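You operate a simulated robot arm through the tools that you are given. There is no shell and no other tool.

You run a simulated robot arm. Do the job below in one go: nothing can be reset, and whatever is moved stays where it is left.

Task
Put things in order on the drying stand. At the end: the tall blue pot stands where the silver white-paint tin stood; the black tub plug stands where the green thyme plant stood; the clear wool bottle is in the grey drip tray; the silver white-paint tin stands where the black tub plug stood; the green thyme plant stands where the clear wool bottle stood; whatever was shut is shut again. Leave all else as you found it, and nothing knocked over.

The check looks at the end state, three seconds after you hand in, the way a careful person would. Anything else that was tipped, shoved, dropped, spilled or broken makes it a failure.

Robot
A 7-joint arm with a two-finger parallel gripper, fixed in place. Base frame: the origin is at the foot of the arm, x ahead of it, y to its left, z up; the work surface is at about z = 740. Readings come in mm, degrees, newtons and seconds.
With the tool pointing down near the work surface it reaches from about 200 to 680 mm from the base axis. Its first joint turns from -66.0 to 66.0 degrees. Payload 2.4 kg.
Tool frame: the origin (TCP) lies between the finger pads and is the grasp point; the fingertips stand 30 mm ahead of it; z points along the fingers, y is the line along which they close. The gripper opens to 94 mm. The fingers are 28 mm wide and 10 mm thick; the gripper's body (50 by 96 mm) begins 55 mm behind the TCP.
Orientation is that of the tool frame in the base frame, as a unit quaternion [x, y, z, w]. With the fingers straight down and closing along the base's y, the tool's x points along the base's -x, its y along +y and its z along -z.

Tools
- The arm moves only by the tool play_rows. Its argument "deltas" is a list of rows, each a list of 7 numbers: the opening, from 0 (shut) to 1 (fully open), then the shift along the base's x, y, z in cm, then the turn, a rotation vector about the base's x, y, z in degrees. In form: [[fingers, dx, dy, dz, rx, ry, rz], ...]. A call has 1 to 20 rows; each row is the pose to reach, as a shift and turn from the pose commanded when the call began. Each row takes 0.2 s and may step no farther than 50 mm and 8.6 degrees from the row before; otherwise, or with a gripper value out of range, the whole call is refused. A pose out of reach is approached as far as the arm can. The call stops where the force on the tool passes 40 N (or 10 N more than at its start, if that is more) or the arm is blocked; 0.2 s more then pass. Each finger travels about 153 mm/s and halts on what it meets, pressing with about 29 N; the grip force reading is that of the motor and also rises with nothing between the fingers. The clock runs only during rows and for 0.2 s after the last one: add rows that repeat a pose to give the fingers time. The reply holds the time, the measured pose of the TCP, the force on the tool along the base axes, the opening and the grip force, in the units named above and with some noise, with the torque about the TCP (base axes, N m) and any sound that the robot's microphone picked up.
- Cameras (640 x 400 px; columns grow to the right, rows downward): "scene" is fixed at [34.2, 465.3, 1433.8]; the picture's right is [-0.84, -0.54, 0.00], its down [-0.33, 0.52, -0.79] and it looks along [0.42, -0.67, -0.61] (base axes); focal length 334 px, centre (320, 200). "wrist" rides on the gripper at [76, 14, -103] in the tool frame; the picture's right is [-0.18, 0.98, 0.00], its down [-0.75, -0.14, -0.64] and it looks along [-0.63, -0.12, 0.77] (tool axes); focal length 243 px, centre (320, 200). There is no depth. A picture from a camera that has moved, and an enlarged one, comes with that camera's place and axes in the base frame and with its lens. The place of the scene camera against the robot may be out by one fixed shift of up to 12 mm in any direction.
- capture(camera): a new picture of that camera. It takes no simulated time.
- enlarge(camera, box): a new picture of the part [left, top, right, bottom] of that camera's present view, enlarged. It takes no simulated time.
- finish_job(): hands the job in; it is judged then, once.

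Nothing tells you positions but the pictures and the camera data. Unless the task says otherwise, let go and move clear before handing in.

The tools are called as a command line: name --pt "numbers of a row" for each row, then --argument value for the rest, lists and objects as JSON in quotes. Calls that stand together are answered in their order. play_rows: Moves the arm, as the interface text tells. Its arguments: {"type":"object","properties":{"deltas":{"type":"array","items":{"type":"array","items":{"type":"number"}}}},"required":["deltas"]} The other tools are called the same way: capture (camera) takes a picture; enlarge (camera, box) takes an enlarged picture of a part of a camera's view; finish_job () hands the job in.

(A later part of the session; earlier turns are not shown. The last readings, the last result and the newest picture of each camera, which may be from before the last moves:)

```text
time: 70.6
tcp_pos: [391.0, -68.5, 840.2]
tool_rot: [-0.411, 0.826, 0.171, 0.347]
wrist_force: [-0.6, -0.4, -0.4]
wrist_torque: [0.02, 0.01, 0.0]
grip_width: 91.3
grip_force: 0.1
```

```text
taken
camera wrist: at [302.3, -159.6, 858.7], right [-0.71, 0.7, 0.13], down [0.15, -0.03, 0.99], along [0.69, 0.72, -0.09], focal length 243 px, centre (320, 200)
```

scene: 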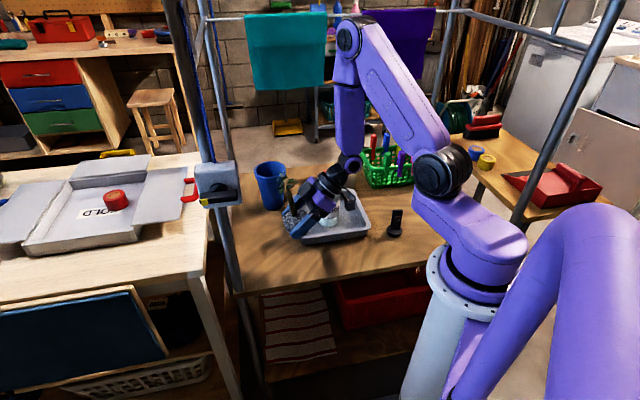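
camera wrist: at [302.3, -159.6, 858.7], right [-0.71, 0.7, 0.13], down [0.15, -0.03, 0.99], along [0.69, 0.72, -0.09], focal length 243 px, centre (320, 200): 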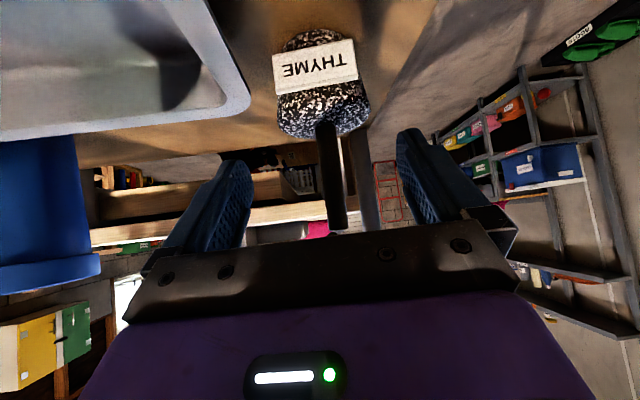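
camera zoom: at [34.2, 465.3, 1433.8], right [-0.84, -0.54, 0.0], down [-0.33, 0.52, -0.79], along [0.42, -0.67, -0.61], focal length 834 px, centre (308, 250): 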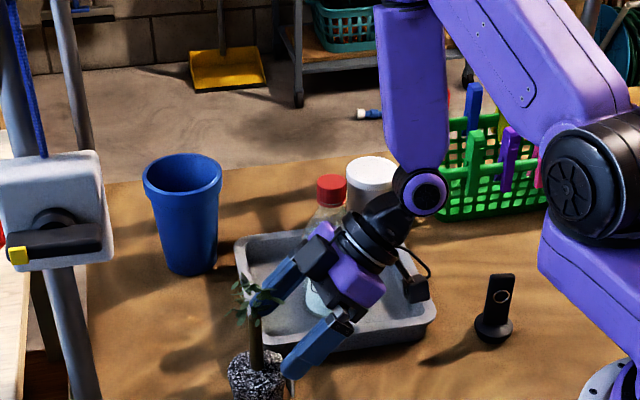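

Thyme stands upright. Continuing back, then up, and straightening the tool to vertical.

play_rows --pt "0.97 -1 -1.3 1.7 0 0 0" --pt "0.97 -2 -2.6 3.4 0 0 0" --pt "0.97 -3 -3.9 5.1 0 0 0" --pt "0.97 -3 -3.9 8 0 0 0" --pt "0.97 -3 -3.9 11 0 0 0" --pt "0.97 -3 -3.9 14 0 0 0" --pt "0.97 -3 -3.9 14 0 0 0"

capture --camera "scene"

capture --camera "wrist"

```text
time: 72.2
tcp_pos: [360.5, -107.4, 982.1]
tool_rot: [-0.411, 0.826, 0.171, 0.346]
wrist_force: [0.7, -1.8, 0.9]
wrist_torque: [0.0, 0.0, -0.01]
grip_width: 91.1
grip_force: 0.0
```

```text
taken
```

scene: 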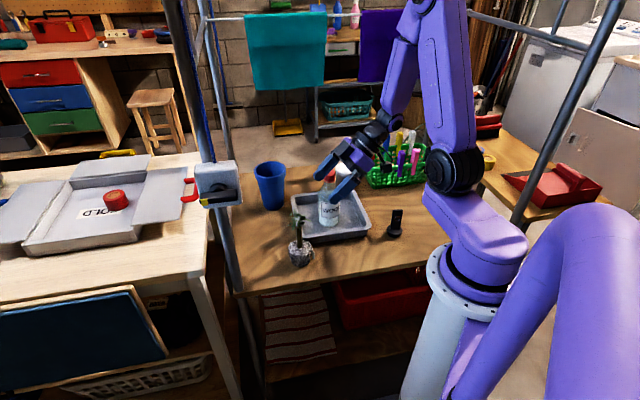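

```text
taken
camera wrist: at [272.3, -199.1, 999.6], right [-0.71, 0.7, 0.13], down [0.15, -0.03, 0.99], along [0.69, 0.72, -0.09], focal length 243 px, centre (320, 200)
```

wrist: 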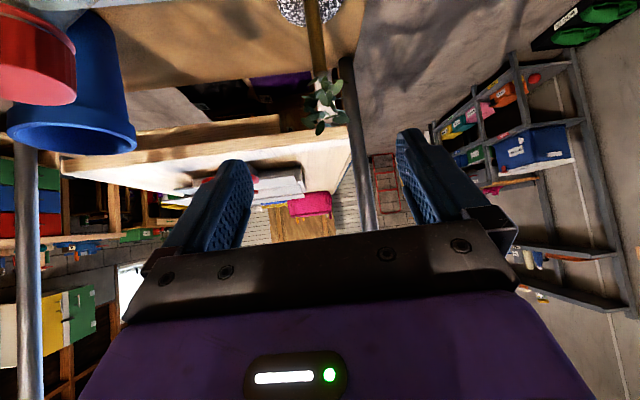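

Thyme is placed. Now straightening the tool to vertical before going to the plug.

play_rows --pt "0.97 0 0 0.5 -6 4.5 0" --pt "0.97 0 0 1 -12 9 0" --pt "0.97 0 0 2 -18 13.5 0" --pt "0.97 0 0 2 -24 18 0" --pt "0.97 0 0 2 -30 22.6 0" --pt "0.97 0 0 2 -35.9 27.1 0" --pt "0.97 0 0 2 -35.9 27.1 0"

capture --camera "scene"

```text
time: 73.8
tcp_pos: [338.1, -99.6, 997.2]
tool_rot: [-0.446, 0.892, 0.03, 0.065]
wrist_force: [0.2, -0.3, 0.3]
wrist_torque: [0.04, 0.02, 0.01]
grip_width: 91.0
grip_force: 0.0
out of reach, approached as far as the arm can: row 5, 6, 7
```

```text
taken
```

scene: 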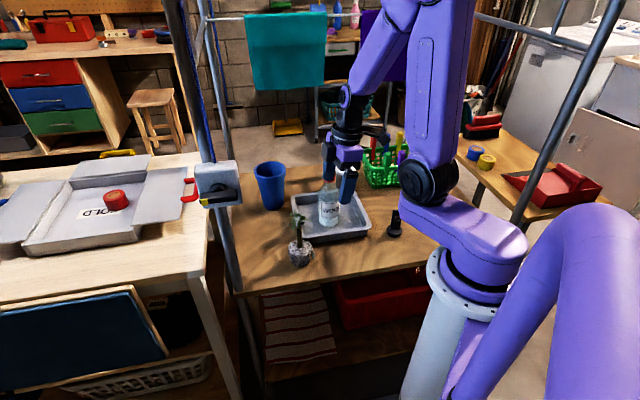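

play_rows --pt "0.97 1 -1 0.5 -1 0.8 0" --pt "0.97 2.5 -2.5 1 -2 1.6 0" --pt "0.97 4 -4 2 -4 3.2 0" --pt "0.97 5.5 -5 2 -6.4 5.1 0" --pt "0.97 6 -5 2 -6.4 5.1 0" --pt "0.97 6 -5 2 -6.4 5.1 0"

```text
time: 75.2
tcp_pos: [353.3, -123.1, 1006.7]
tool_rot: [-0.439, 0.895, 0.036, 0.072]
wrist_force: [0.2, 0.3, 0.3]
wrist_torque: [0.05, 0.0, 0.01]
grip_width: 91.2
grip_force: 0.0
out of reach, approached as far as the arm can: row 1, 2, 3, 4, 5, 6
```

capture --camera "scene"

capture --camera "wrist"

```text
taken
```

scene: 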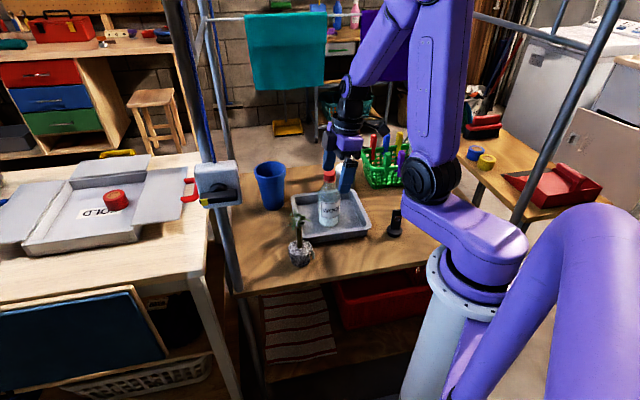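

```text
taken
camera wrist: at [285.5, -185.9, 1096.3], right [-0.67, 0.74, 0.03], down [0.5, 0.42, 0.75], along [0.55, 0.52, -0.66], focal length 243 px, centre (320, 200)
```

wrist: 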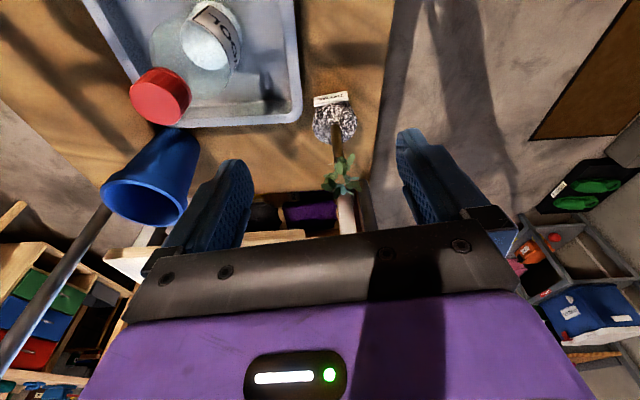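

The wrist roll is at a limit with this yaw; rotating yaw back toward the arm's heading should free it.

play_rows --pt "0.97 0 0 0 0 0 -5" --pt "0.97 0 0 0 0 0 -11" --pt "0.97 0 0 0 0 0 -18" --pt "0.97 0 0 0 0 0 -25" --pt "0.97 0 0 0 0 0 -32" --pt "0.97 0 0 0 0 0 -39" --pt "0.97 0 0 0 0 0 -46" --pt "0.97 0 0 0 0 0 -53" --pt "0.97 0 0 0 0 0 -53"

capture --camera "scene"

```text
time: 77.2
tcp_pos: [308.1, -134.4, 998.5]
tool_rot: [0.007, 0.996, 0.001, 0.084]
wrist_force: [-0.3, 1.0, -0.1]
wrist_torque: [-0.02, 0.02, 0.02]
grip_width: 91.3
grip_force: 0.0
out of reach, approached as far as the arm can: row 5, 6, 7, 8, 9
```

```text
taken
```

scene: 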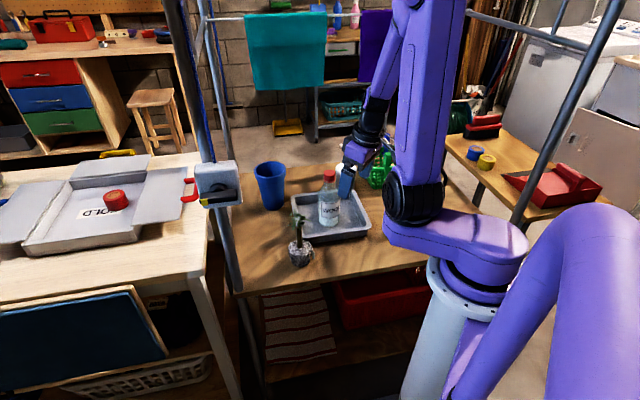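

play_rows --pt "0.97 1 -0.5 0.5 0 2 0" --pt "0.97 2 -1 1 0 4 0" --pt "0.97 3 -2 2 0 7 0" --pt "0.97 4 -2.5 2 0 9.6 0" --pt "0.97 4 -2.5 2 0 9.6 0"

capture --camera "scene"

```text
time: 78.4
tcp_pos: [324.2, -133.8, 995.0]
tool_rot: [0.008, 0.997, 0.009, 0.08]
wrist_force: [0.0, -0.1, 0.1]
wrist_torque: [0.03, 0.01, 0.02]
grip_width: 91.0
grip_force: 0.0
out of reach, approached as far as the arm can: row 1, 2, 3, 4, 5
```

```text
taken
```

scene: 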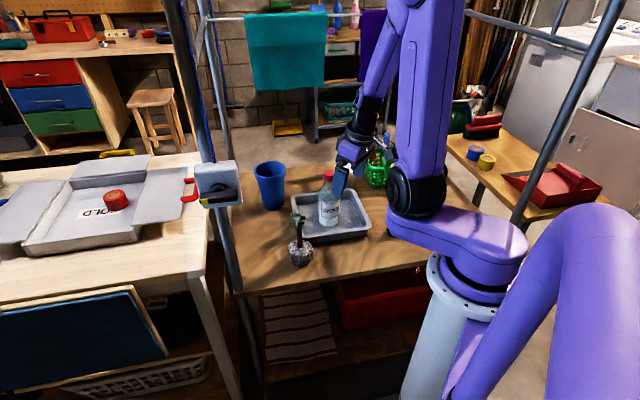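

enlarge --camera "scene" --box '[310, 0, 480, 220]'

capture --camera "wrist"

```text
1.82 times, centred on (395, 110) of scene
camera zoom: at [34.2, 465.3, 1433.8], right [-0.84, -0.54, 0.0], down [-0.33, 0.52, -0.79], along [0.42, -0.67, -0.61], focal length 607 px, centre (184, 364)
```

zoom: 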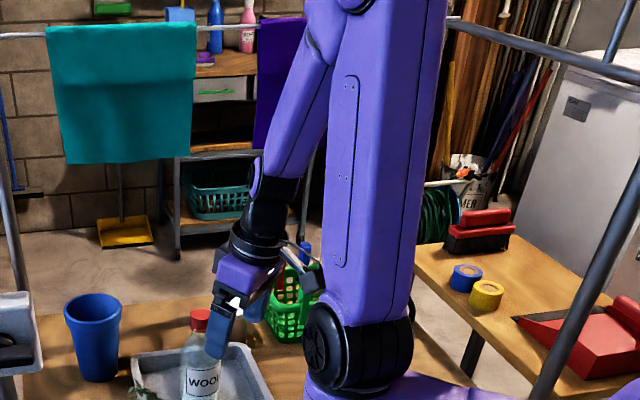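

```text
taken
camera wrist: at [232.4, -119.9, 1084.1], right [0.2, 0.98, 0.05], down [0.64, -0.16, 0.75], along [0.74, -0.12, -0.66], focal length 243 px, centre (320, 200)
```

wrist: 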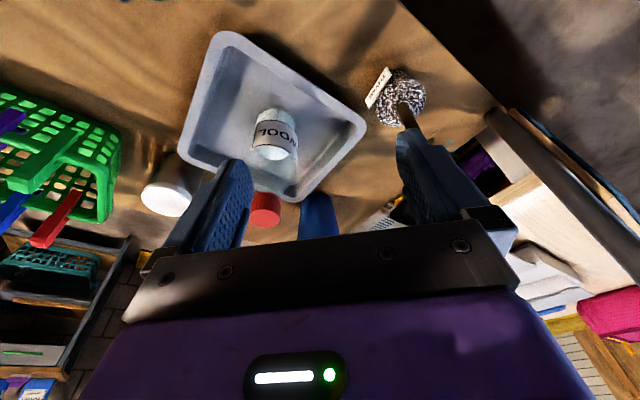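

The wrist is in an awkward branch; I'll retrace: yaw back to +53°, re-tilt to 45°, swing the yaw round at larger radius as before, and only then straighten in the arm's own plane.

play_rows --pt "0.97 0.3 0.1 0.2 0 0 6" --pt "0.97 0.8 0.3 0.4 0 0 13" --pt "0.97 1.3 0.5 0.6 0 0 20" --pt "0.97 1.8 0.7 0.8 0 0 27" --pt "0.97 2.2 0.9 1 0 0 34" --pt "0.97 2.6 1 1.2 0 0 41" --pt "0.97 2.9 1.1 1.2 0 0 48" --pt "0.97 2.9 1.1 1.2 0 0 53" --pt "0.97 2.9 1.1 1.2 0 0 53"

capture --camera "scene"

```text
time: 80.4
tcp_pos: [353.4, -124.1, 1007.3]
tool_rot: [-0.437, 0.896, 0.044, 0.069]
wrist_force: [0.5, 0.9, 0.2]
wrist_torque: [-0.03, 0.02, 0.0]
grip_width: 91.1
grip_force: 0.1
```

```text
taken
```

scene: 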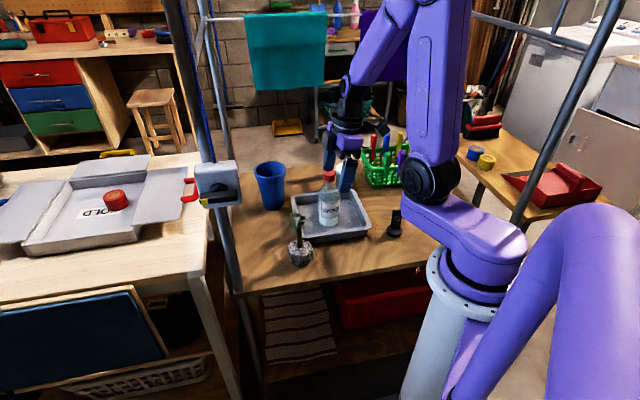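

play_rows --pt "0.97 0.3 0.3 0 4.8 -3.6 0" --pt "0.97 0.6 0.6 0 9.6 -7.2 0" --pt "0.97 1 1 0 14.4 -10.8 0" --pt "0.97 1.5 1.5 0 19.2 -14.4 0" --pt "0.97 2 2 0 24 -18 0" --pt "0.97 2.6 2.4 0 28.7 -21.7 0" --pt "0.97 2.6 2.4 0 28.7 -21.7 0"

capture --camera "scene"

```text
time: 82.0
tcp_pos: [379.2, -100.4, 1006.7]
tool_rot: [-0.406, 0.828, 0.18, 0.341]
wrist_force: [0.2, 0.0, 0.3]
wrist_torque: [0.03, -0.03, -0.01]
grip_width: 91.3
grip_force: 0.0
```

```text
taken
```

scene: 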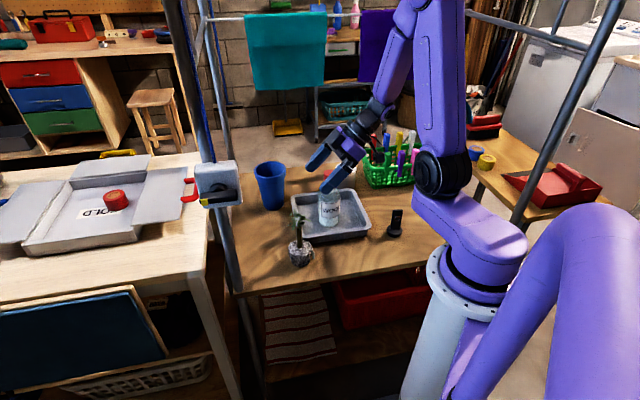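

play_rows --pt "0.97 2 0.5 0 0 0 -3" --pt "0.97 5 1 0 0 0 -7" --pt "0.97 8 0 0 0 0 -12" --pt "0.97 11 -1 0 0 0 -17" --pt "0.97 14 -2 0 0 0 -23" --pt "0.97 15.5 -3 0 0 0 -30" --pt "0.97 17 -4 0 0 0 -37" --pt "0.97 18 -5 0 0 0 -44" --pt "0.97 18 -5 0 0 0 -51" --pt "0.97 18 -5 0 0 0 -58" --pt "0.97 18 -5 0 0 0 -65" --pt "0.97 18 -5 0 0 0 -70" --pt "0.97 18 -5 0 0 0 -70"

capture --camera "scene"

```text
time: 84.8
tcp_pos: [559.1, -149.7, 1007.2]
tool_rot: [0.141, 0.912, -0.048, 0.382]
wrist_force: [-0.7, 0.4, 0.5]
wrist_torque: [-0.03, 0.02, 0.03]
grip_width: 91.3
grip_force: 0.0
```

```text
taken
```

scene: 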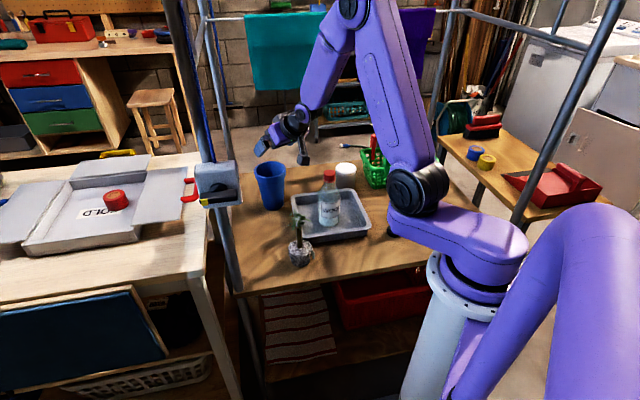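

Now straightening the tool in the arm's plane.

play_rows --pt "0.97 -1 0 0 1.8 6.4 0" --pt "0.97 -2 0.2 0 3.6 12.8 0" --pt "0.97 -3.5 0.4 0 5.4 19 0" --pt "0.97 -5 0.6 0 7.1 25 0" --pt "0.97 -6.5 0.8 0 8.8 31 0" --pt "0.97 -8 1 0 10.5 37 0" --pt "0.97 -9 1 0 12.3 43 0" --pt "0.97 -9 1 0 12.3 43 0"

capture --camera "scene"

capture --camera "wrist"

```text
time: 86.6
tcp_pos: [470.1, -140.3, 1006.6]
tool_rot: [0.153, 0.988, 0.0, 0.003]
wrist_force: [0.9, 0.6, -0.3]
wrist_torque: [0.02, 0.01, 0.02]
grip_width: 91.3
grip_force: 0.0
```

```text
taken
```

scene: 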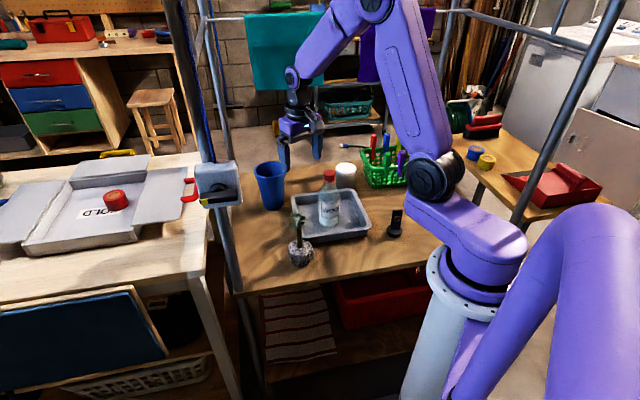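

```text
taken
camera wrist: at [399.6, -102.4, 1109.1], right [0.47, 0.88, 0.0], down [0.67, -0.36, 0.65], along [0.57, -0.3, -0.76], focal length 243 px, centre (320, 200)
```

wrist: 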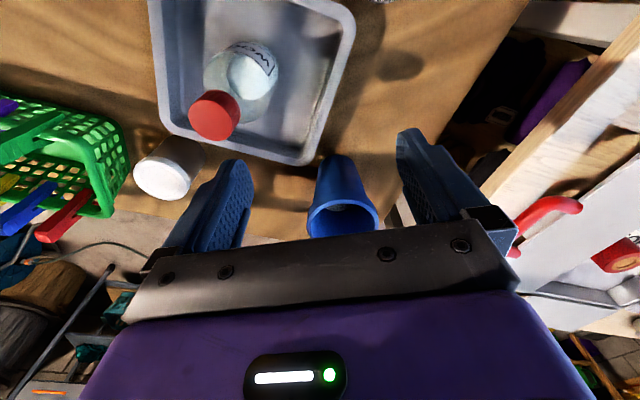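

Back to a clean vertical posture. Moving to above the plug with yaw −55°.

enlarge --camera "wrist" --box '[100, 120, 400, 250]'

play_rows --pt "0.97 -3 -1.7 0 0 0 -4.7" --pt "0.97 -6 -3.4 0 0 0 -9.4" --pt "0.97 -9 -5.1 0 0 0 -14" --pt "0.97 -12 -6.8 0 0 0 -18.7" --pt "0.97 -15 -8.5 -1 0 0 -23.4" --pt "0.97 -18 -10.2 -2.5 0 0 -28" --pt "0.97 -21 -11.9 -4 0 0 -32.7" --pt "0.97 -23.7 -13.4 -5 0 0 -37.4" --pt "0.97 -23.7 -13.4 -5 0 0 -37.4"

capture --camera "wrist"

capture --camera "scene"

```text
2.13 times, centred on (250, 185) of wrist
camera zoom: at [399.6, -102.4, 1109.1], right [0.47, 0.88, 0.0], down [0.67, -0.36, 0.65], along [0.57, -0.3, -0.76], focal length 518 px, centre (469, 232)
```

zoom: 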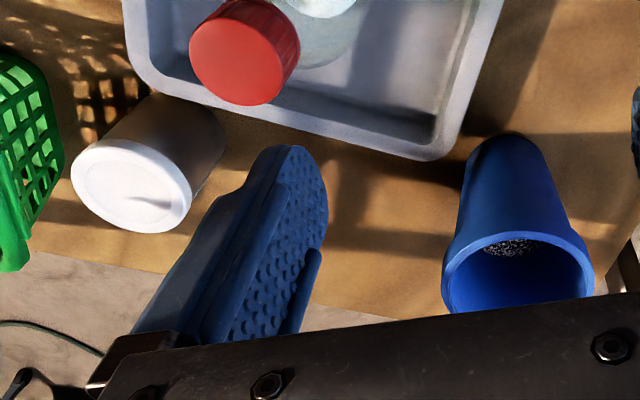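

```text
time: 88.6
tcp_pos: [232.6, -273.9, 956.3]
tool_rot: [0.462, 0.887, -0.002, 0.004]
wrist_force: [0.9, 0.3, 0.4]
wrist_torque: [-0.01, 0.03, -0.03]
grip_width: 91.3
grip_force: 0.0
```

```text
taken
camera wrist: at [199.2, -202.3, 1058.3], right [0.91, 0.41, 0.0], down [0.31, -0.69, 0.65], along [0.27, -0.59, -0.76], focal length 243 px, centre (320, 200)
```

wrist: 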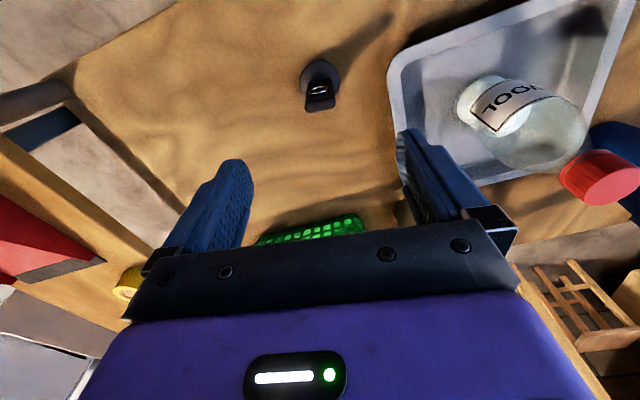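

```text
taken
```

scene: 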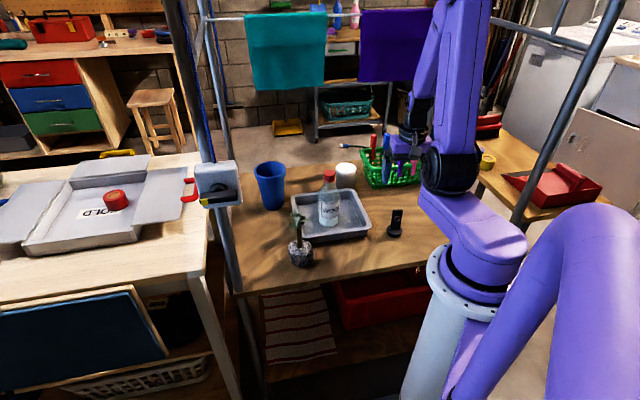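

enlarge --camera "wrist" --box '[270, 40, 380, 130]'

enlarge --camera "scene" --box '[370, 190, 430, 250]'

enlarge --camera "scene" --box '[250, 150, 380, 280]'

```text
4.44 times, centred on (325, 85) of wrist
camera zoom: at [199.2, -202.3, 1058.3], right [0.91, 0.41, 0.0], down [0.31, -0.69, 0.65], along [0.27, -0.59, -0.76], focal length 1078 px, centre (298, 711)
```

zoom: 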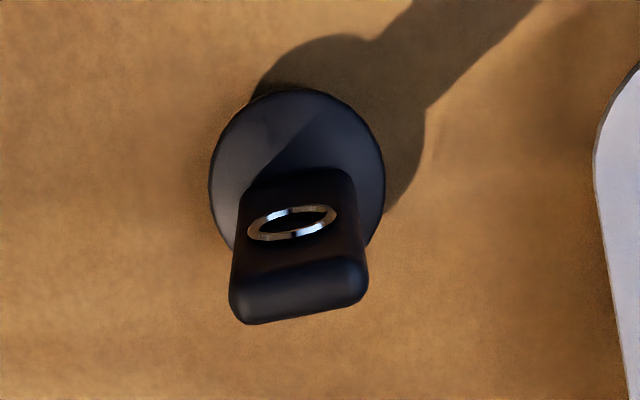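

```text
6.67 times, centred on (400, 220) of scene
camera zoom: at [34.2, 465.3, 1433.8], right [-0.84, -0.54, 0.0], down [-0.33, 0.52, -0.79], along [0.42, -0.67, -0.61], focal length 2224 px, centre (-213, 67)
```

zoom: 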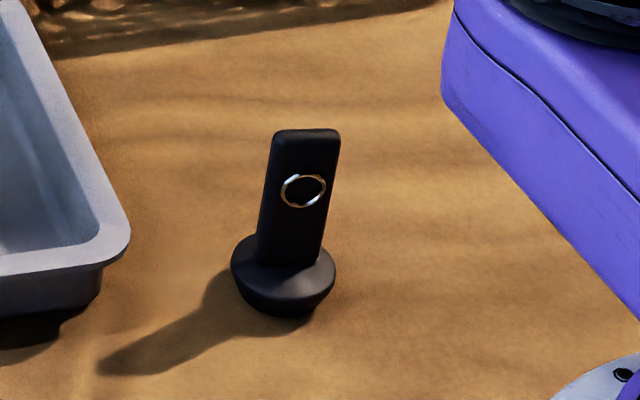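

```text
3.08 times, centred on (315, 215) of scene
camera zoom: at [34.2, 465.3, 1433.8], right [-0.84, -0.54, 0.0], down [-0.33, 0.52, -0.79], along [0.42, -0.67, -0.61], focal length 1027 px, centre (335, 154)
```

zoom: 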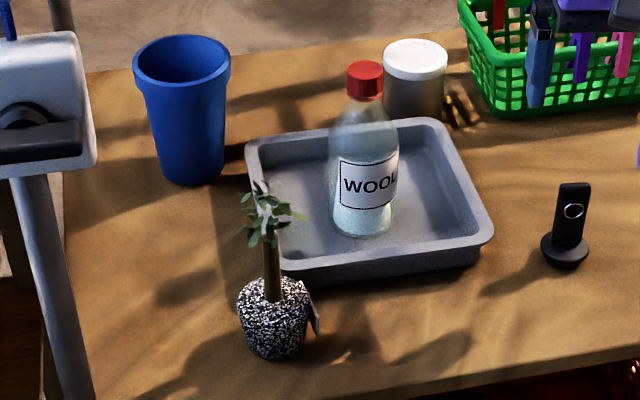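

The plug handle (27 mm wide) is centred under the tool. Descending with fingers partly open so they stay clear of the tray.

play_rows --pt "0.6 0 0.05 -3 0 0 0" --pt "0.6 0 0.05 -6 0 0 0" --pt "0.6 0 0.05 -9 0 0 0" --pt "0.6 0 0.05 -11 0 0 0" --pt "0.6 0 0.05 -11 0 0 0"

capture --camera "wrist"

enlarge --camera "scene" --box '[340, 140, 460, 250]'

```text
time: 89.8
tcp_pos: [232.8, -275.7, 846.8]
tool_rot: [0.462, 0.887, -0.002, 0.005]
wrist_force: [0.0, -0.4, 0.4]
wrist_torque: [-0.01, -0.01, 0.05]
grip_width: 56.4
grip_force: 0.1
```

```text
taken
camera wrist: at [199.4, -202.2, 948.3], right [0.91, 0.41, 0.0], down [0.31, -0.69, 0.65], along [0.27, -0.59, -0.76], focal length 243 px, centre (320, 200)
```

wrist: 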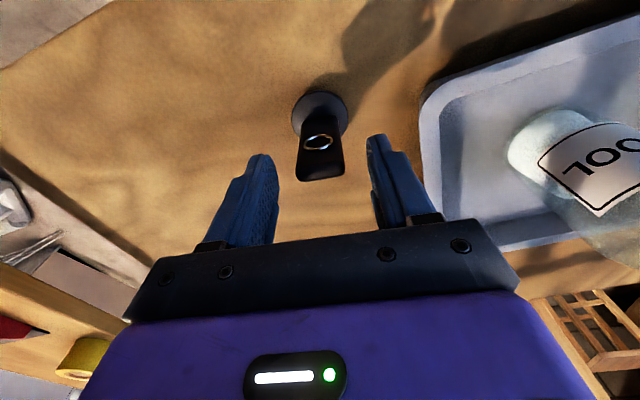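

```text
3.64 times, centred on (400, 195) of scene
camera zoom: at [34.2, 465.3, 1433.8], right [-0.84, -0.54, 0.0], down [-0.33, 0.52, -0.79], along [0.42, -0.67, -0.61], focal length 1213 px, centre (29, 218)
```

zoom: 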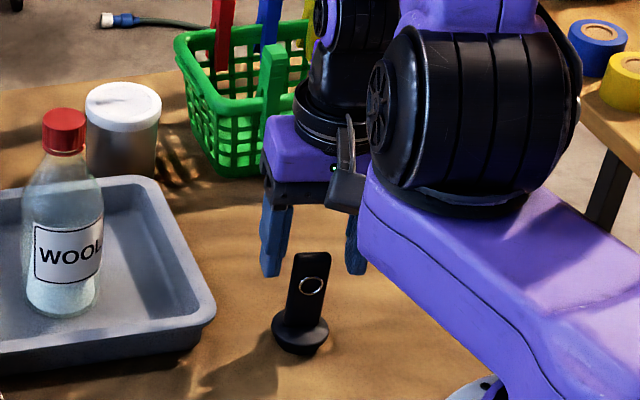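

play_rows --pt "0.6 0 0 -1.5 0 0 0" --pt "0.6 0 0 -3 0 0 0" --pt "0.6 0 0 -4.2 0 0 0" --pt "0.6 0 0 -4.8 0 0 0" --pt "0.45 0 0 -4.8 0 0 0" --pt "0.38 0 0 -4.8 0 0 0" --pt "0.34 0 0 -4.8 0 0 0" --pt "0.31 0 0 -4.8 0 0 0" --pt "0.28 0 0 -4.8 0 0 0" --pt "0.25 0 0 -4.8 0 0 0" --pt "0.1 0 0 -4.8 0 0 0" --pt "0.1 0 0 -4.8 0 0 0"

capture --camera "wrist"

enlarge --camera "scene" --box '[340, 140, 460, 250]'

```text
time: 92.4
tcp_pos: [231.5, -273.5, 798.9]
tool_rot: [0.462, 0.887, -0.002, 0.004]
wrist_force: [-1.3, -1.2, -0.7]
wrist_torque: [0.0, -0.03, -0.03]
grip_width: 29.4
grip_force: 28.4
```

```text
taken
camera wrist: at [199.1, -201.6, 901.0], right [0.91, 0.41, 0.0], down [0.31, -0.69, 0.65], along [0.27, -0.59, -0.76], focal length 243 px, centre (320, 200)
```

wrist: 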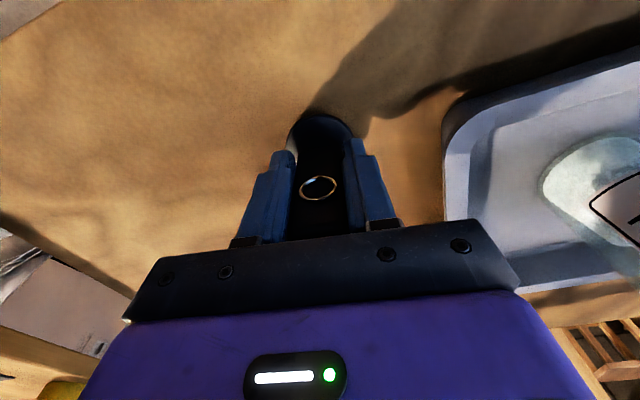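

```text
3.64 times, centred on (400, 195) of scene
camera zoom: at [34.2, 465.3, 1433.8], right [-0.84, -0.54, 0.0], down [-0.33, 0.52, -0.79], along [0.42, -0.67, -0.61], focal length 1213 px, centre (29, 218)
```

zoom: 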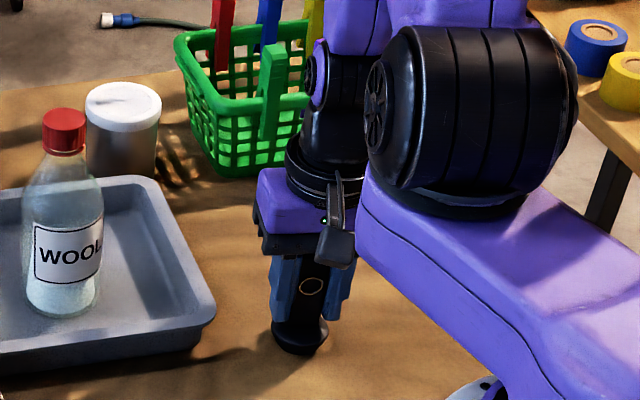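

Gripped. Lifting, moving to the thyme's old spot (235,-419), and lowering.

play_rows --pt "0.1 0 0 0.4 0 0 0" --pt "0.1 0 0 1.5 0 0 0" --pt "0.1 0 0 3.5 0 0 0" --pt "0.1 0 0 5 0 0 0" --pt "0.1 0 -1.5 5 0 0 0" --pt "0.1 0.1 -4 5 0 0 0" --pt "0.1 0.2 -7 5 0 0 0" --pt "0.1 0.3 -10 5 0 0 0" --pt "0.1 0.4 -12.8 5 0 0 0" --pt "0.1 0.4 -14.6 5 0 0 0" --pt "0.1 0.4 -14.7 5 0 0 0" --pt "0.1 0.4 -14.7 5 0 0 0"

capture --camera "wrist"

enlarge --camera "scene" --box '[340, 120, 480, 260]'

```text
time: 95.0
tcp_pos: [236.2, -420.1, 848.5]
tool_rot: [0.462, 0.887, -0.001, 0.004]
wrist_force: [0.6, 0.2, -1.1]
wrist_torque: [0.04, 0.02, 0.02]
grip_width: 29.5
grip_force: 28.9
```

```text
taken
camera wrist: at [203.0, -348.4, 950.8], right [0.91, 0.41, 0.0], down [0.31, -0.69, 0.65], along [0.27, -0.59, -0.76], focal length 243 px, centre (320, 200)
```

wrist: 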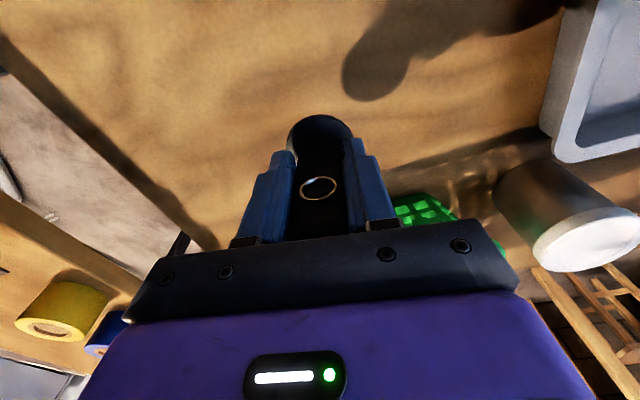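

```text
2.86 times, centred on (410, 190) of scene
camera zoom: at [34.2, 465.3, 1433.8], right [-0.84, -0.54, 0.0], down [-0.33, 0.52, -0.79], along [0.42, -0.67, -0.61], focal length 953 px, centre (63, 229)
```

zoom: 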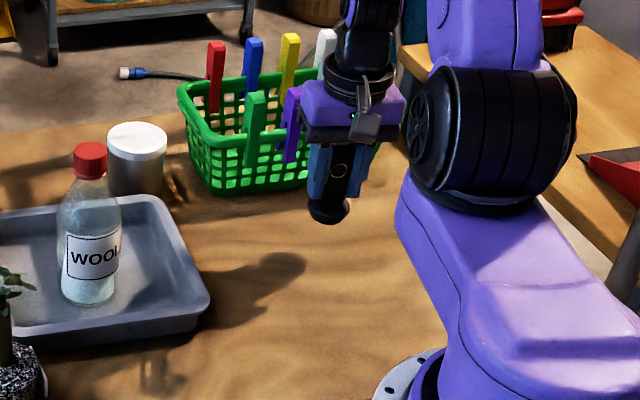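

play_rows --pt "0.1 0 0 -1.5 0 0 0" --pt "0.1 0 0 -3 0 0 0" --pt "0.1 0 0 -4.2 0 0 0" --pt "0.1 0 0 -4.7 0 0 0" --pt "0.1 0 0 -4.7 0 0 0"

play_rows --pt "0.1 0 0 -0.1 0 0 0" --pt "0.1 0 0 -0.2 0 0 0" --pt "0.1 0 0 -0.2 0 0 0"

```text
time: 96.2
tcp_pos: [236.8, -421.2, 800.7]
tool_rot: [0.463, 0.886, -0.002, 0.004]
wrist_force: [0.1, 0.7, -0.3]
wrist_torque: [0.02, 0.01, 0.0]
grip_width: 29.7
grip_force: 28.6
```

```text
time: 97.0
tcp_pos: [236.2, -421.2, 800.0]
tool_rot: [0.463, 0.886, -0.001, 0.005]
wrist_force: [-0.9, -1.4, -0.2]
wrist_torque: [-0.01, 0.04, 0.03]
grip_width: 29.7
grip_force: 29.8
```

play_rows --pt "0.1 0 0 -0.1 0 0 0" --pt "0.1 0 0 -0.1 0 0 0"

```text
time: 97.6
tcp_pos: [236.9, -421.7, 798.8]
tool_rot: [0.462, 0.887, -0.001, 0.004]
wrist_force: [0.3, 0.5, -0.4]
wrist_torque: [-0.02, 0.01, -0.02]
grip_width: 29.8
grip_force: 28.9
```

play_rows --pt "0.1 0 0 -0.1 0 0 0" --pt "0.1 0 0 -0.1 0 0 0"

```text
time: 98.2
tcp_pos: [236.9, -419.6, 798.8]
tool_rot: [0.463, 0.887, -0.002, 0.005]
wrist_force: [-1.6, 4.8, 23.7]
wrist_torque: [0.22, 0.12, -0.02]
grip_width: 29.6
grip_force: 28.6
```

Contact with the table. Releasing and rising.

play_rows --pt "0.1 0 0 0.08 0 0 0" --pt "0.3 0 0 0.08 0 0 0" --pt "0.33 0 0 0.08 0 0 0" --pt "0.36 0 0 0.08 0 0 0" --pt "0.45 0 0 0.08 0 0 0" --pt "0.6 0 0 0.1 0 0 0" --pt "0.6 0 0 1.5 0 0 0" --pt "0.6 0 0 4 0 0 0" --pt "0.6 0 0 8 0 0 0" --pt "0.6 0 0 12 0 0 0" --pt "0.6 0 0 15 0 0 0" --pt "0.6 0 0 15 0 0 0"

capture --camera "wrist"

enlarge --camera "scene" --box '[340, 120, 480, 260]'

```text
time: 100.8
tcp_pos: [237.9, -421.5, 948.0]
tool_rot: [0.463, 0.887, -0.001, 0.005]
wrist_force: [0.3, 0.4, 0.9]
wrist_torque: [-0.01, 0.01, 0.01]
grip_width: 56.1
grip_force: 0.1
```

```text
taken
camera wrist: at [203.5, -348.7, 1050.1], right [0.91, 0.41, 0.0], down [0.31, -0.69, 0.65], along [0.27, -0.59, -0.76], focal length 243 px, centre (320, 200)
```

wrist: 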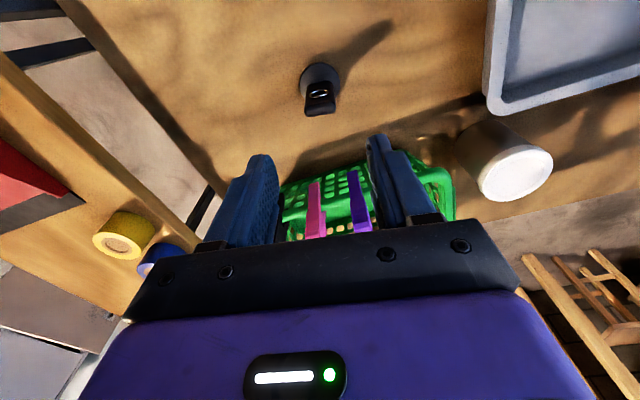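

```text
2.86 times, centred on (410, 190) of scene
camera zoom: at [34.2, 465.3, 1433.8], right [-0.84, -0.54, 0.0], down [-0.33, 0.52, -0.79], along [0.42, -0.67, -0.61], focal length 953 px, centre (63, 229)
```

zoom: 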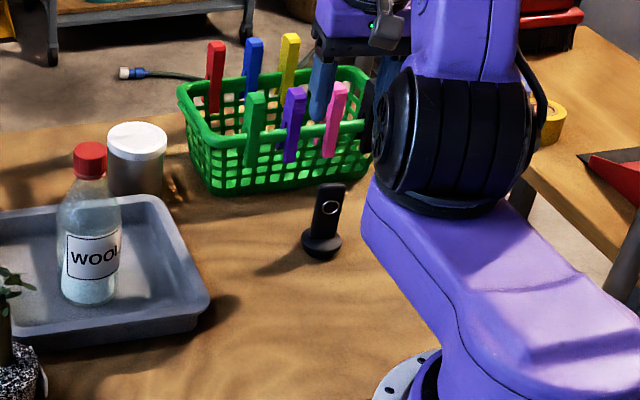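

The plug stands in the thyme's place. Next the tin: moving for a closer look.

play_rows --pt "0.7 2 1.4 1 0 0 2" --pt "0.8 5 3.5 2 0 0 5" --pt "1 8 5.6 3 0 0 8" --pt "1 11 7.7 4 0 0 11" --pt "1 14.3 10 5 0 0 15" --pt "1 14.3 10 5 0 0 15"

capture --camera "wrist"

capture --camera "scene"

```text
time: 102.2
tcp_pos: [378.8, -321.0, 998.1]
tool_rot: [0.343, 0.939, -0.001, 0.004]
wrist_force: [-0.4, -0.2, -0.1]
wrist_torque: [-0.02, 0.03, -0.04]
grip_width: 93.9
grip_force: 0.2
```

```text
taken
camera wrist: at [328.1, -258.7, 1099.4], right [0.77, 0.63, 0.0], down [0.48, -0.59, 0.65], along [0.41, -0.5, -0.76], focal length 243 px, centre (320, 200)
```

wrist: 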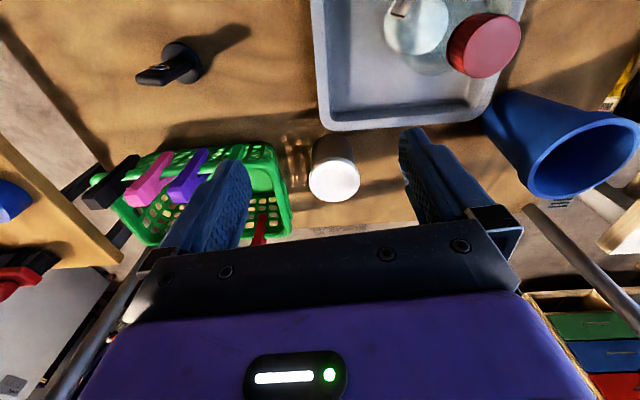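

```text
taken
```

scene: 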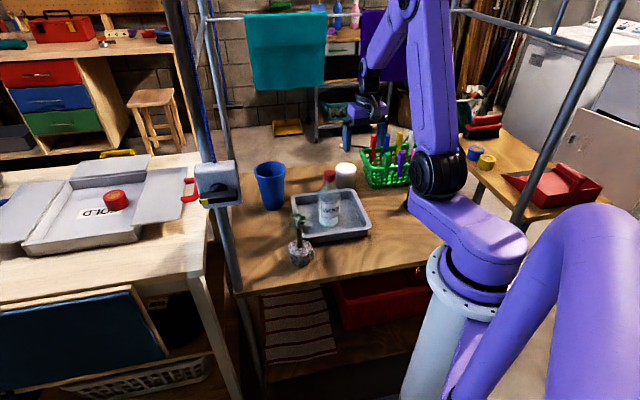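

enlarge --camera "wrist" --box '[250, 100, 420, 230]'

enlarge --camera "scene" --box '[300, 130, 440, 230]'

```text
3.08 times, centred on (335, 165) of wrist
camera zoom: at [328.1, -258.7, 1099.4], right [0.77, 0.63, 0.0], down [0.48, -0.59, 0.65], along [0.41, -0.5, -0.76], focal length 746 px, centre (274, 308)
```

zoom: 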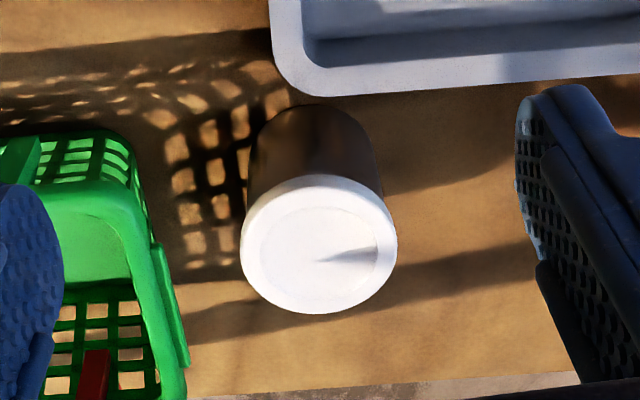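

```text
4.00 times, centred on (370, 180) of scene
camera zoom: at [34.2, 465.4, 1433.8], right [-0.84, -0.54, 0.0], down [-0.33, 0.52, -0.79], along [0.42, -0.67, -0.61], focal length 1335 px, centre (120, 280)
```

zoom: 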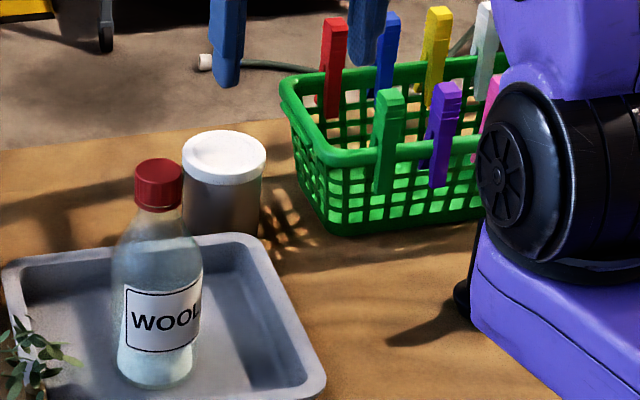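

The tin has a white lid (Ø73, top z≈817) centred near (473,-400). Hovering over it.

play_rows --pt "1 2.5 -2 0 0 0 0" --pt "1 5.5 -4.5 -1 0 0 0" --pt "1 8 -6.7 -3 0 0 0" --pt "1 9.5 -8 -6 0 0 0" --pt "1 9.5 -8 -9.6 0 0 0" --pt "1 9.5 -8 -9.6 0 0 0"

capture --camera "wrist"

enlarge --camera "scene" --box '[300, 100, 460, 230]'

```text
time: 103.6
tcp_pos: [474.9, -400.4, 899.7]
tool_rot: [0.343, 0.939, -0.001, 0.005]
wrist_force: [0.1, -1.4, -0.2]
wrist_torque: [-0.03, 0.01, -0.01]
grip_width: 94.1
grip_force: 0.1
```

```text
taken
camera wrist: at [423.5, -338.8, 1002.6], right [0.77, 0.63, 0.0], down [0.48, -0.59, 0.65], along [0.41, -0.5, -0.76], focal length 243 px, centre (320, 200)
```

wrist: 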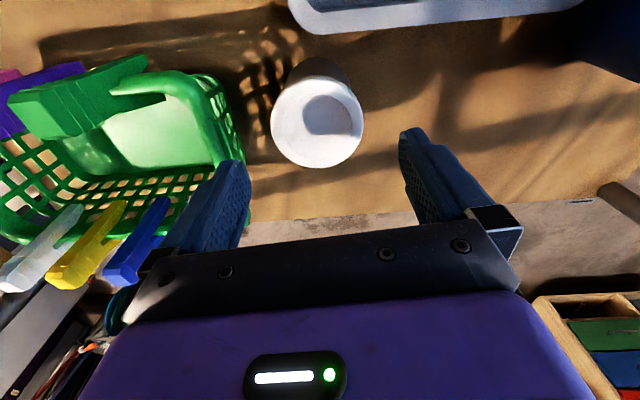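

```text
3.08 times, centred on (380, 165) of scene
camera zoom: at [34.2, 465.3, 1433.8], right [-0.84, -0.54, 0.0], down [-0.33, 0.52, -0.79], along [0.42, -0.67, -0.61], focal length 1027 px, centre (135, 308)
```

zoom: 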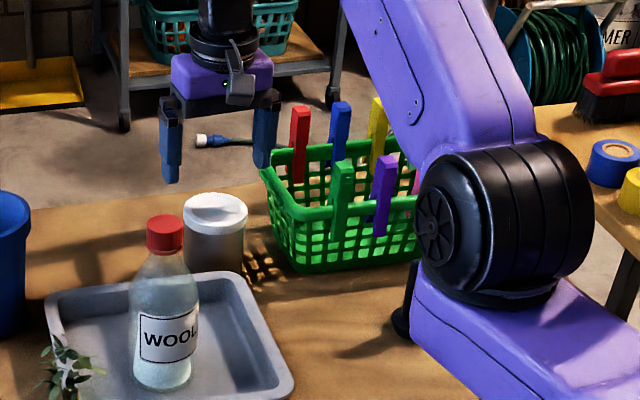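

play_rows --pt "0.94 -0.2 0 -2 0 0 0" --pt "0.94 -0.2 0 -4 0 0 0" --pt "0.94 -0.2 0 -5.5 0 0 0" --pt "0.94 -0.2 0 -5.5 0 0 0"

capture --camera "wrist"

enlarge --camera "scene" --box '[300, 100, 460, 230]'

```text
time: 104.6
tcp_pos: [471.6, -401.0, 847.2]
tool_rot: [0.342, 0.94, -0.002, 0.005]
wrist_force: [0.4, -0.6, -0.5]
wrist_torque: [0.01, -0.01, -0.02]
grip_width: 88.4
grip_force: 0.0
```

```text
taken
camera wrist: at [421.3, -339.0, 948.7], right [0.77, 0.63, 0.0], down [0.48, -0.59, 0.65], along [0.41, -0.5, -0.76], focal length 243 px, centre (320, 200)
```

wrist: 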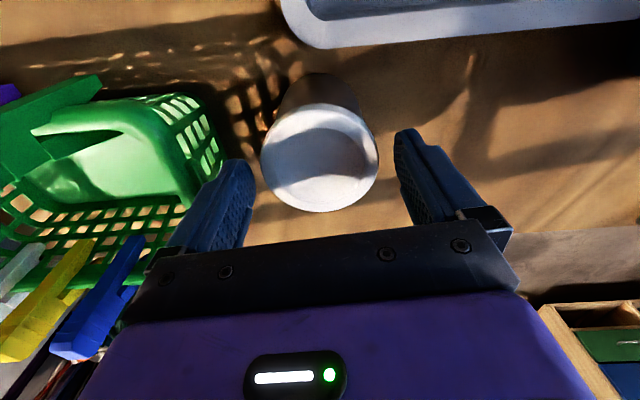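

```text
3.08 times, centred on (380, 165) of scene
camera zoom: at [34.2, 465.3, 1433.8], right [-0.84, -0.54, 0.0], down [-0.33, 0.52, -0.79], along [0.42, -0.67, -0.61], focal length 1027 px, centre (135, 308)
```

zoom: 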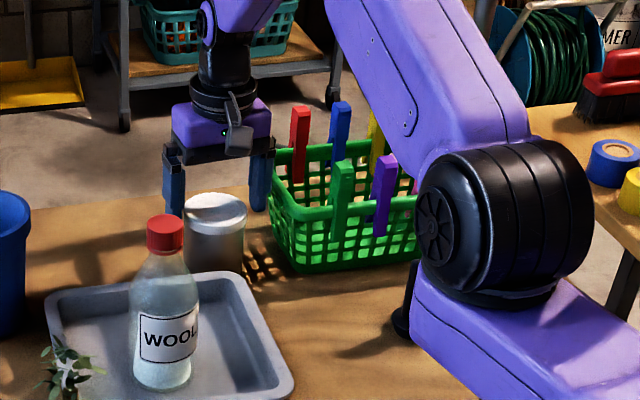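

play_rows --pt "0.94 0 0 -1.5 0 0 0" --pt "0.94 0 0 -3 0 0 0" --pt "0.94 0 0 -4.5 0 0 0" --pt "0.94 0 0 -6 0 0 0" --pt "0.94 0 0 -6 0 0 0"

capture --camera "wrist"

enlarge --camera "scene" --box '[300, 100, 460, 230]'

```text
time: 105.8
tcp_pos: [472.0, -401.5, 786.6]
tool_rot: [0.343, 0.939, -0.001, 0.005]
wrist_force: [0.2, 0.5, 0.0]
wrist_torque: [-0.01, -0.03, -0.01]
grip_width: 88.4
grip_force: 0.0
```

```text
taken
camera wrist: at [421.5, -339.2, 888.9], right [0.77, 0.63, 0.0], down [0.48, -0.59, 0.65], along [0.41, -0.5, -0.76], focal length 243 px, centre (320, 200)
```

wrist: 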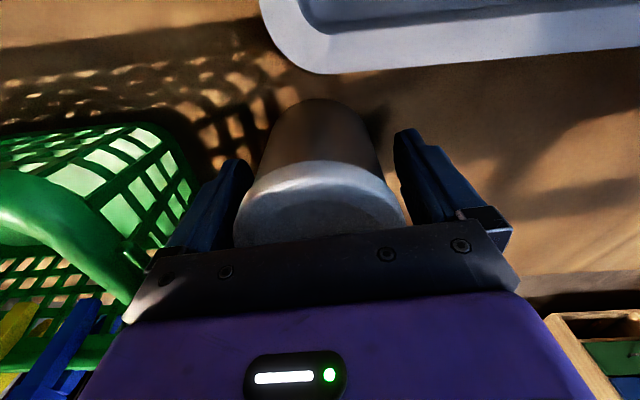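

```text
3.08 times, centred on (380, 165) of scene
camera zoom: at [34.2, 465.3, 1433.8], right [-0.84, -0.54, 0.0], down [-0.33, 0.52, -0.79], along [0.42, -0.67, -0.61], focal length 1027 px, centre (135, 308)
```

zoom: 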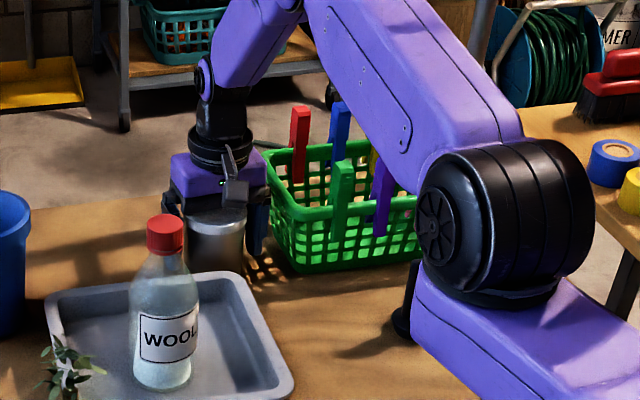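

Fingers straddle the tin cleanly. Closing gently.

play_rows --pt "0.88 0 0 0 0 0 0" --pt "0.84 0 0 0 0 0 0" --pt "0.81 0 0 0 0 0 0" --pt "0.79 0 0 0 0 0 0" --pt "0.77 0 0 0 0 0 0" --pt "0.75 0 0 0 0 0 0" --pt "0.73 0 0 0 0 0 0" --pt "0.7 0 0 0 0 0 0" --pt "0.5 0 0 0 0 0 0" --pt "0.5 0 0 0 0 0 0"

capture --camera "wrist"

```text
time: 108.0
tcp_pos: [471.6, -400.2, 787.4]
tool_rot: [0.342, 0.94, -0.001, 0.004]
wrist_force: [0.3, -2.1, 0.2]
wrist_torque: [-0.01, 0.02, 0.01]
grip_width: 71.8
grip_force: 29.5
heard: snap
```

```text
taken
camera wrist: at [421.5, -339.1, 889.1], right [0.77, 0.63, 0.0], down [0.48, -0.59, 0.65], along [0.41, -0.5, -0.76], focal length 243 px, centre (320, 200)
```

wrist: 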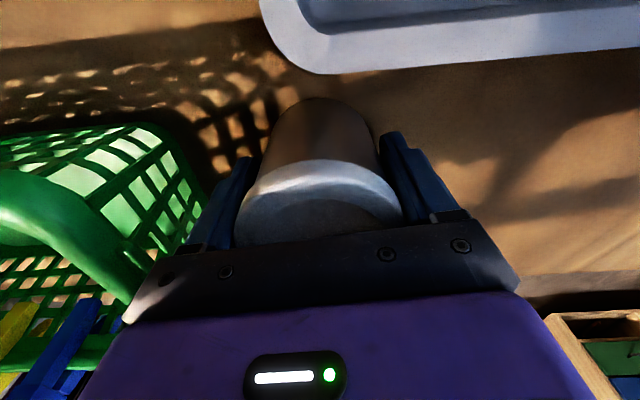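

I heard a snap: the lid may have come unclipped. I'll look closely before doing anything else.

enlarge --camera "wrist" --box '[200, 80, 440, 250]'

enlarge --camera "scene" --box '[310, 130, 400, 210]'

```text
2.35 times, centred on (320, 165) of wrist
camera zoom: at [421.5, -339.1, 889.1], right [0.77, 0.63, 0.0], down [0.48, -0.59, 0.65], along [0.41, -0.5, -0.76], focal length 571 px, centre (320, 282)
```

zoom: 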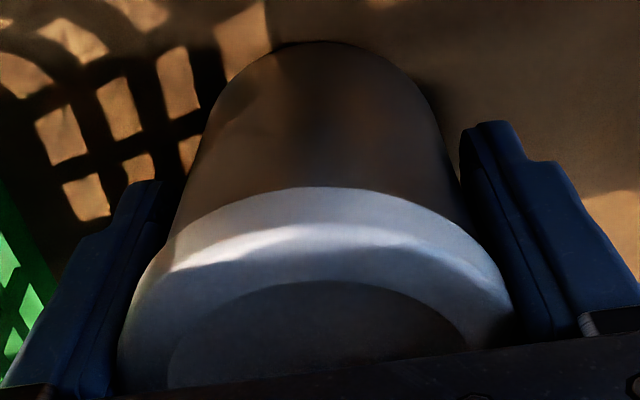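

```text
5.00 times, centred on (355, 170) of scene
camera zoom: at [34.2, 465.3, 1433.8], right [-0.84, -0.54, 0.0], down [-0.33, 0.52, -0.79], along [0.42, -0.67, -0.61], focal length 1668 px, centre (145, 350)
```

zoom: 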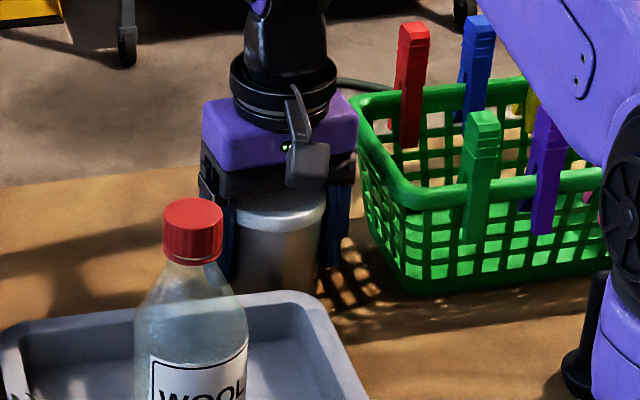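

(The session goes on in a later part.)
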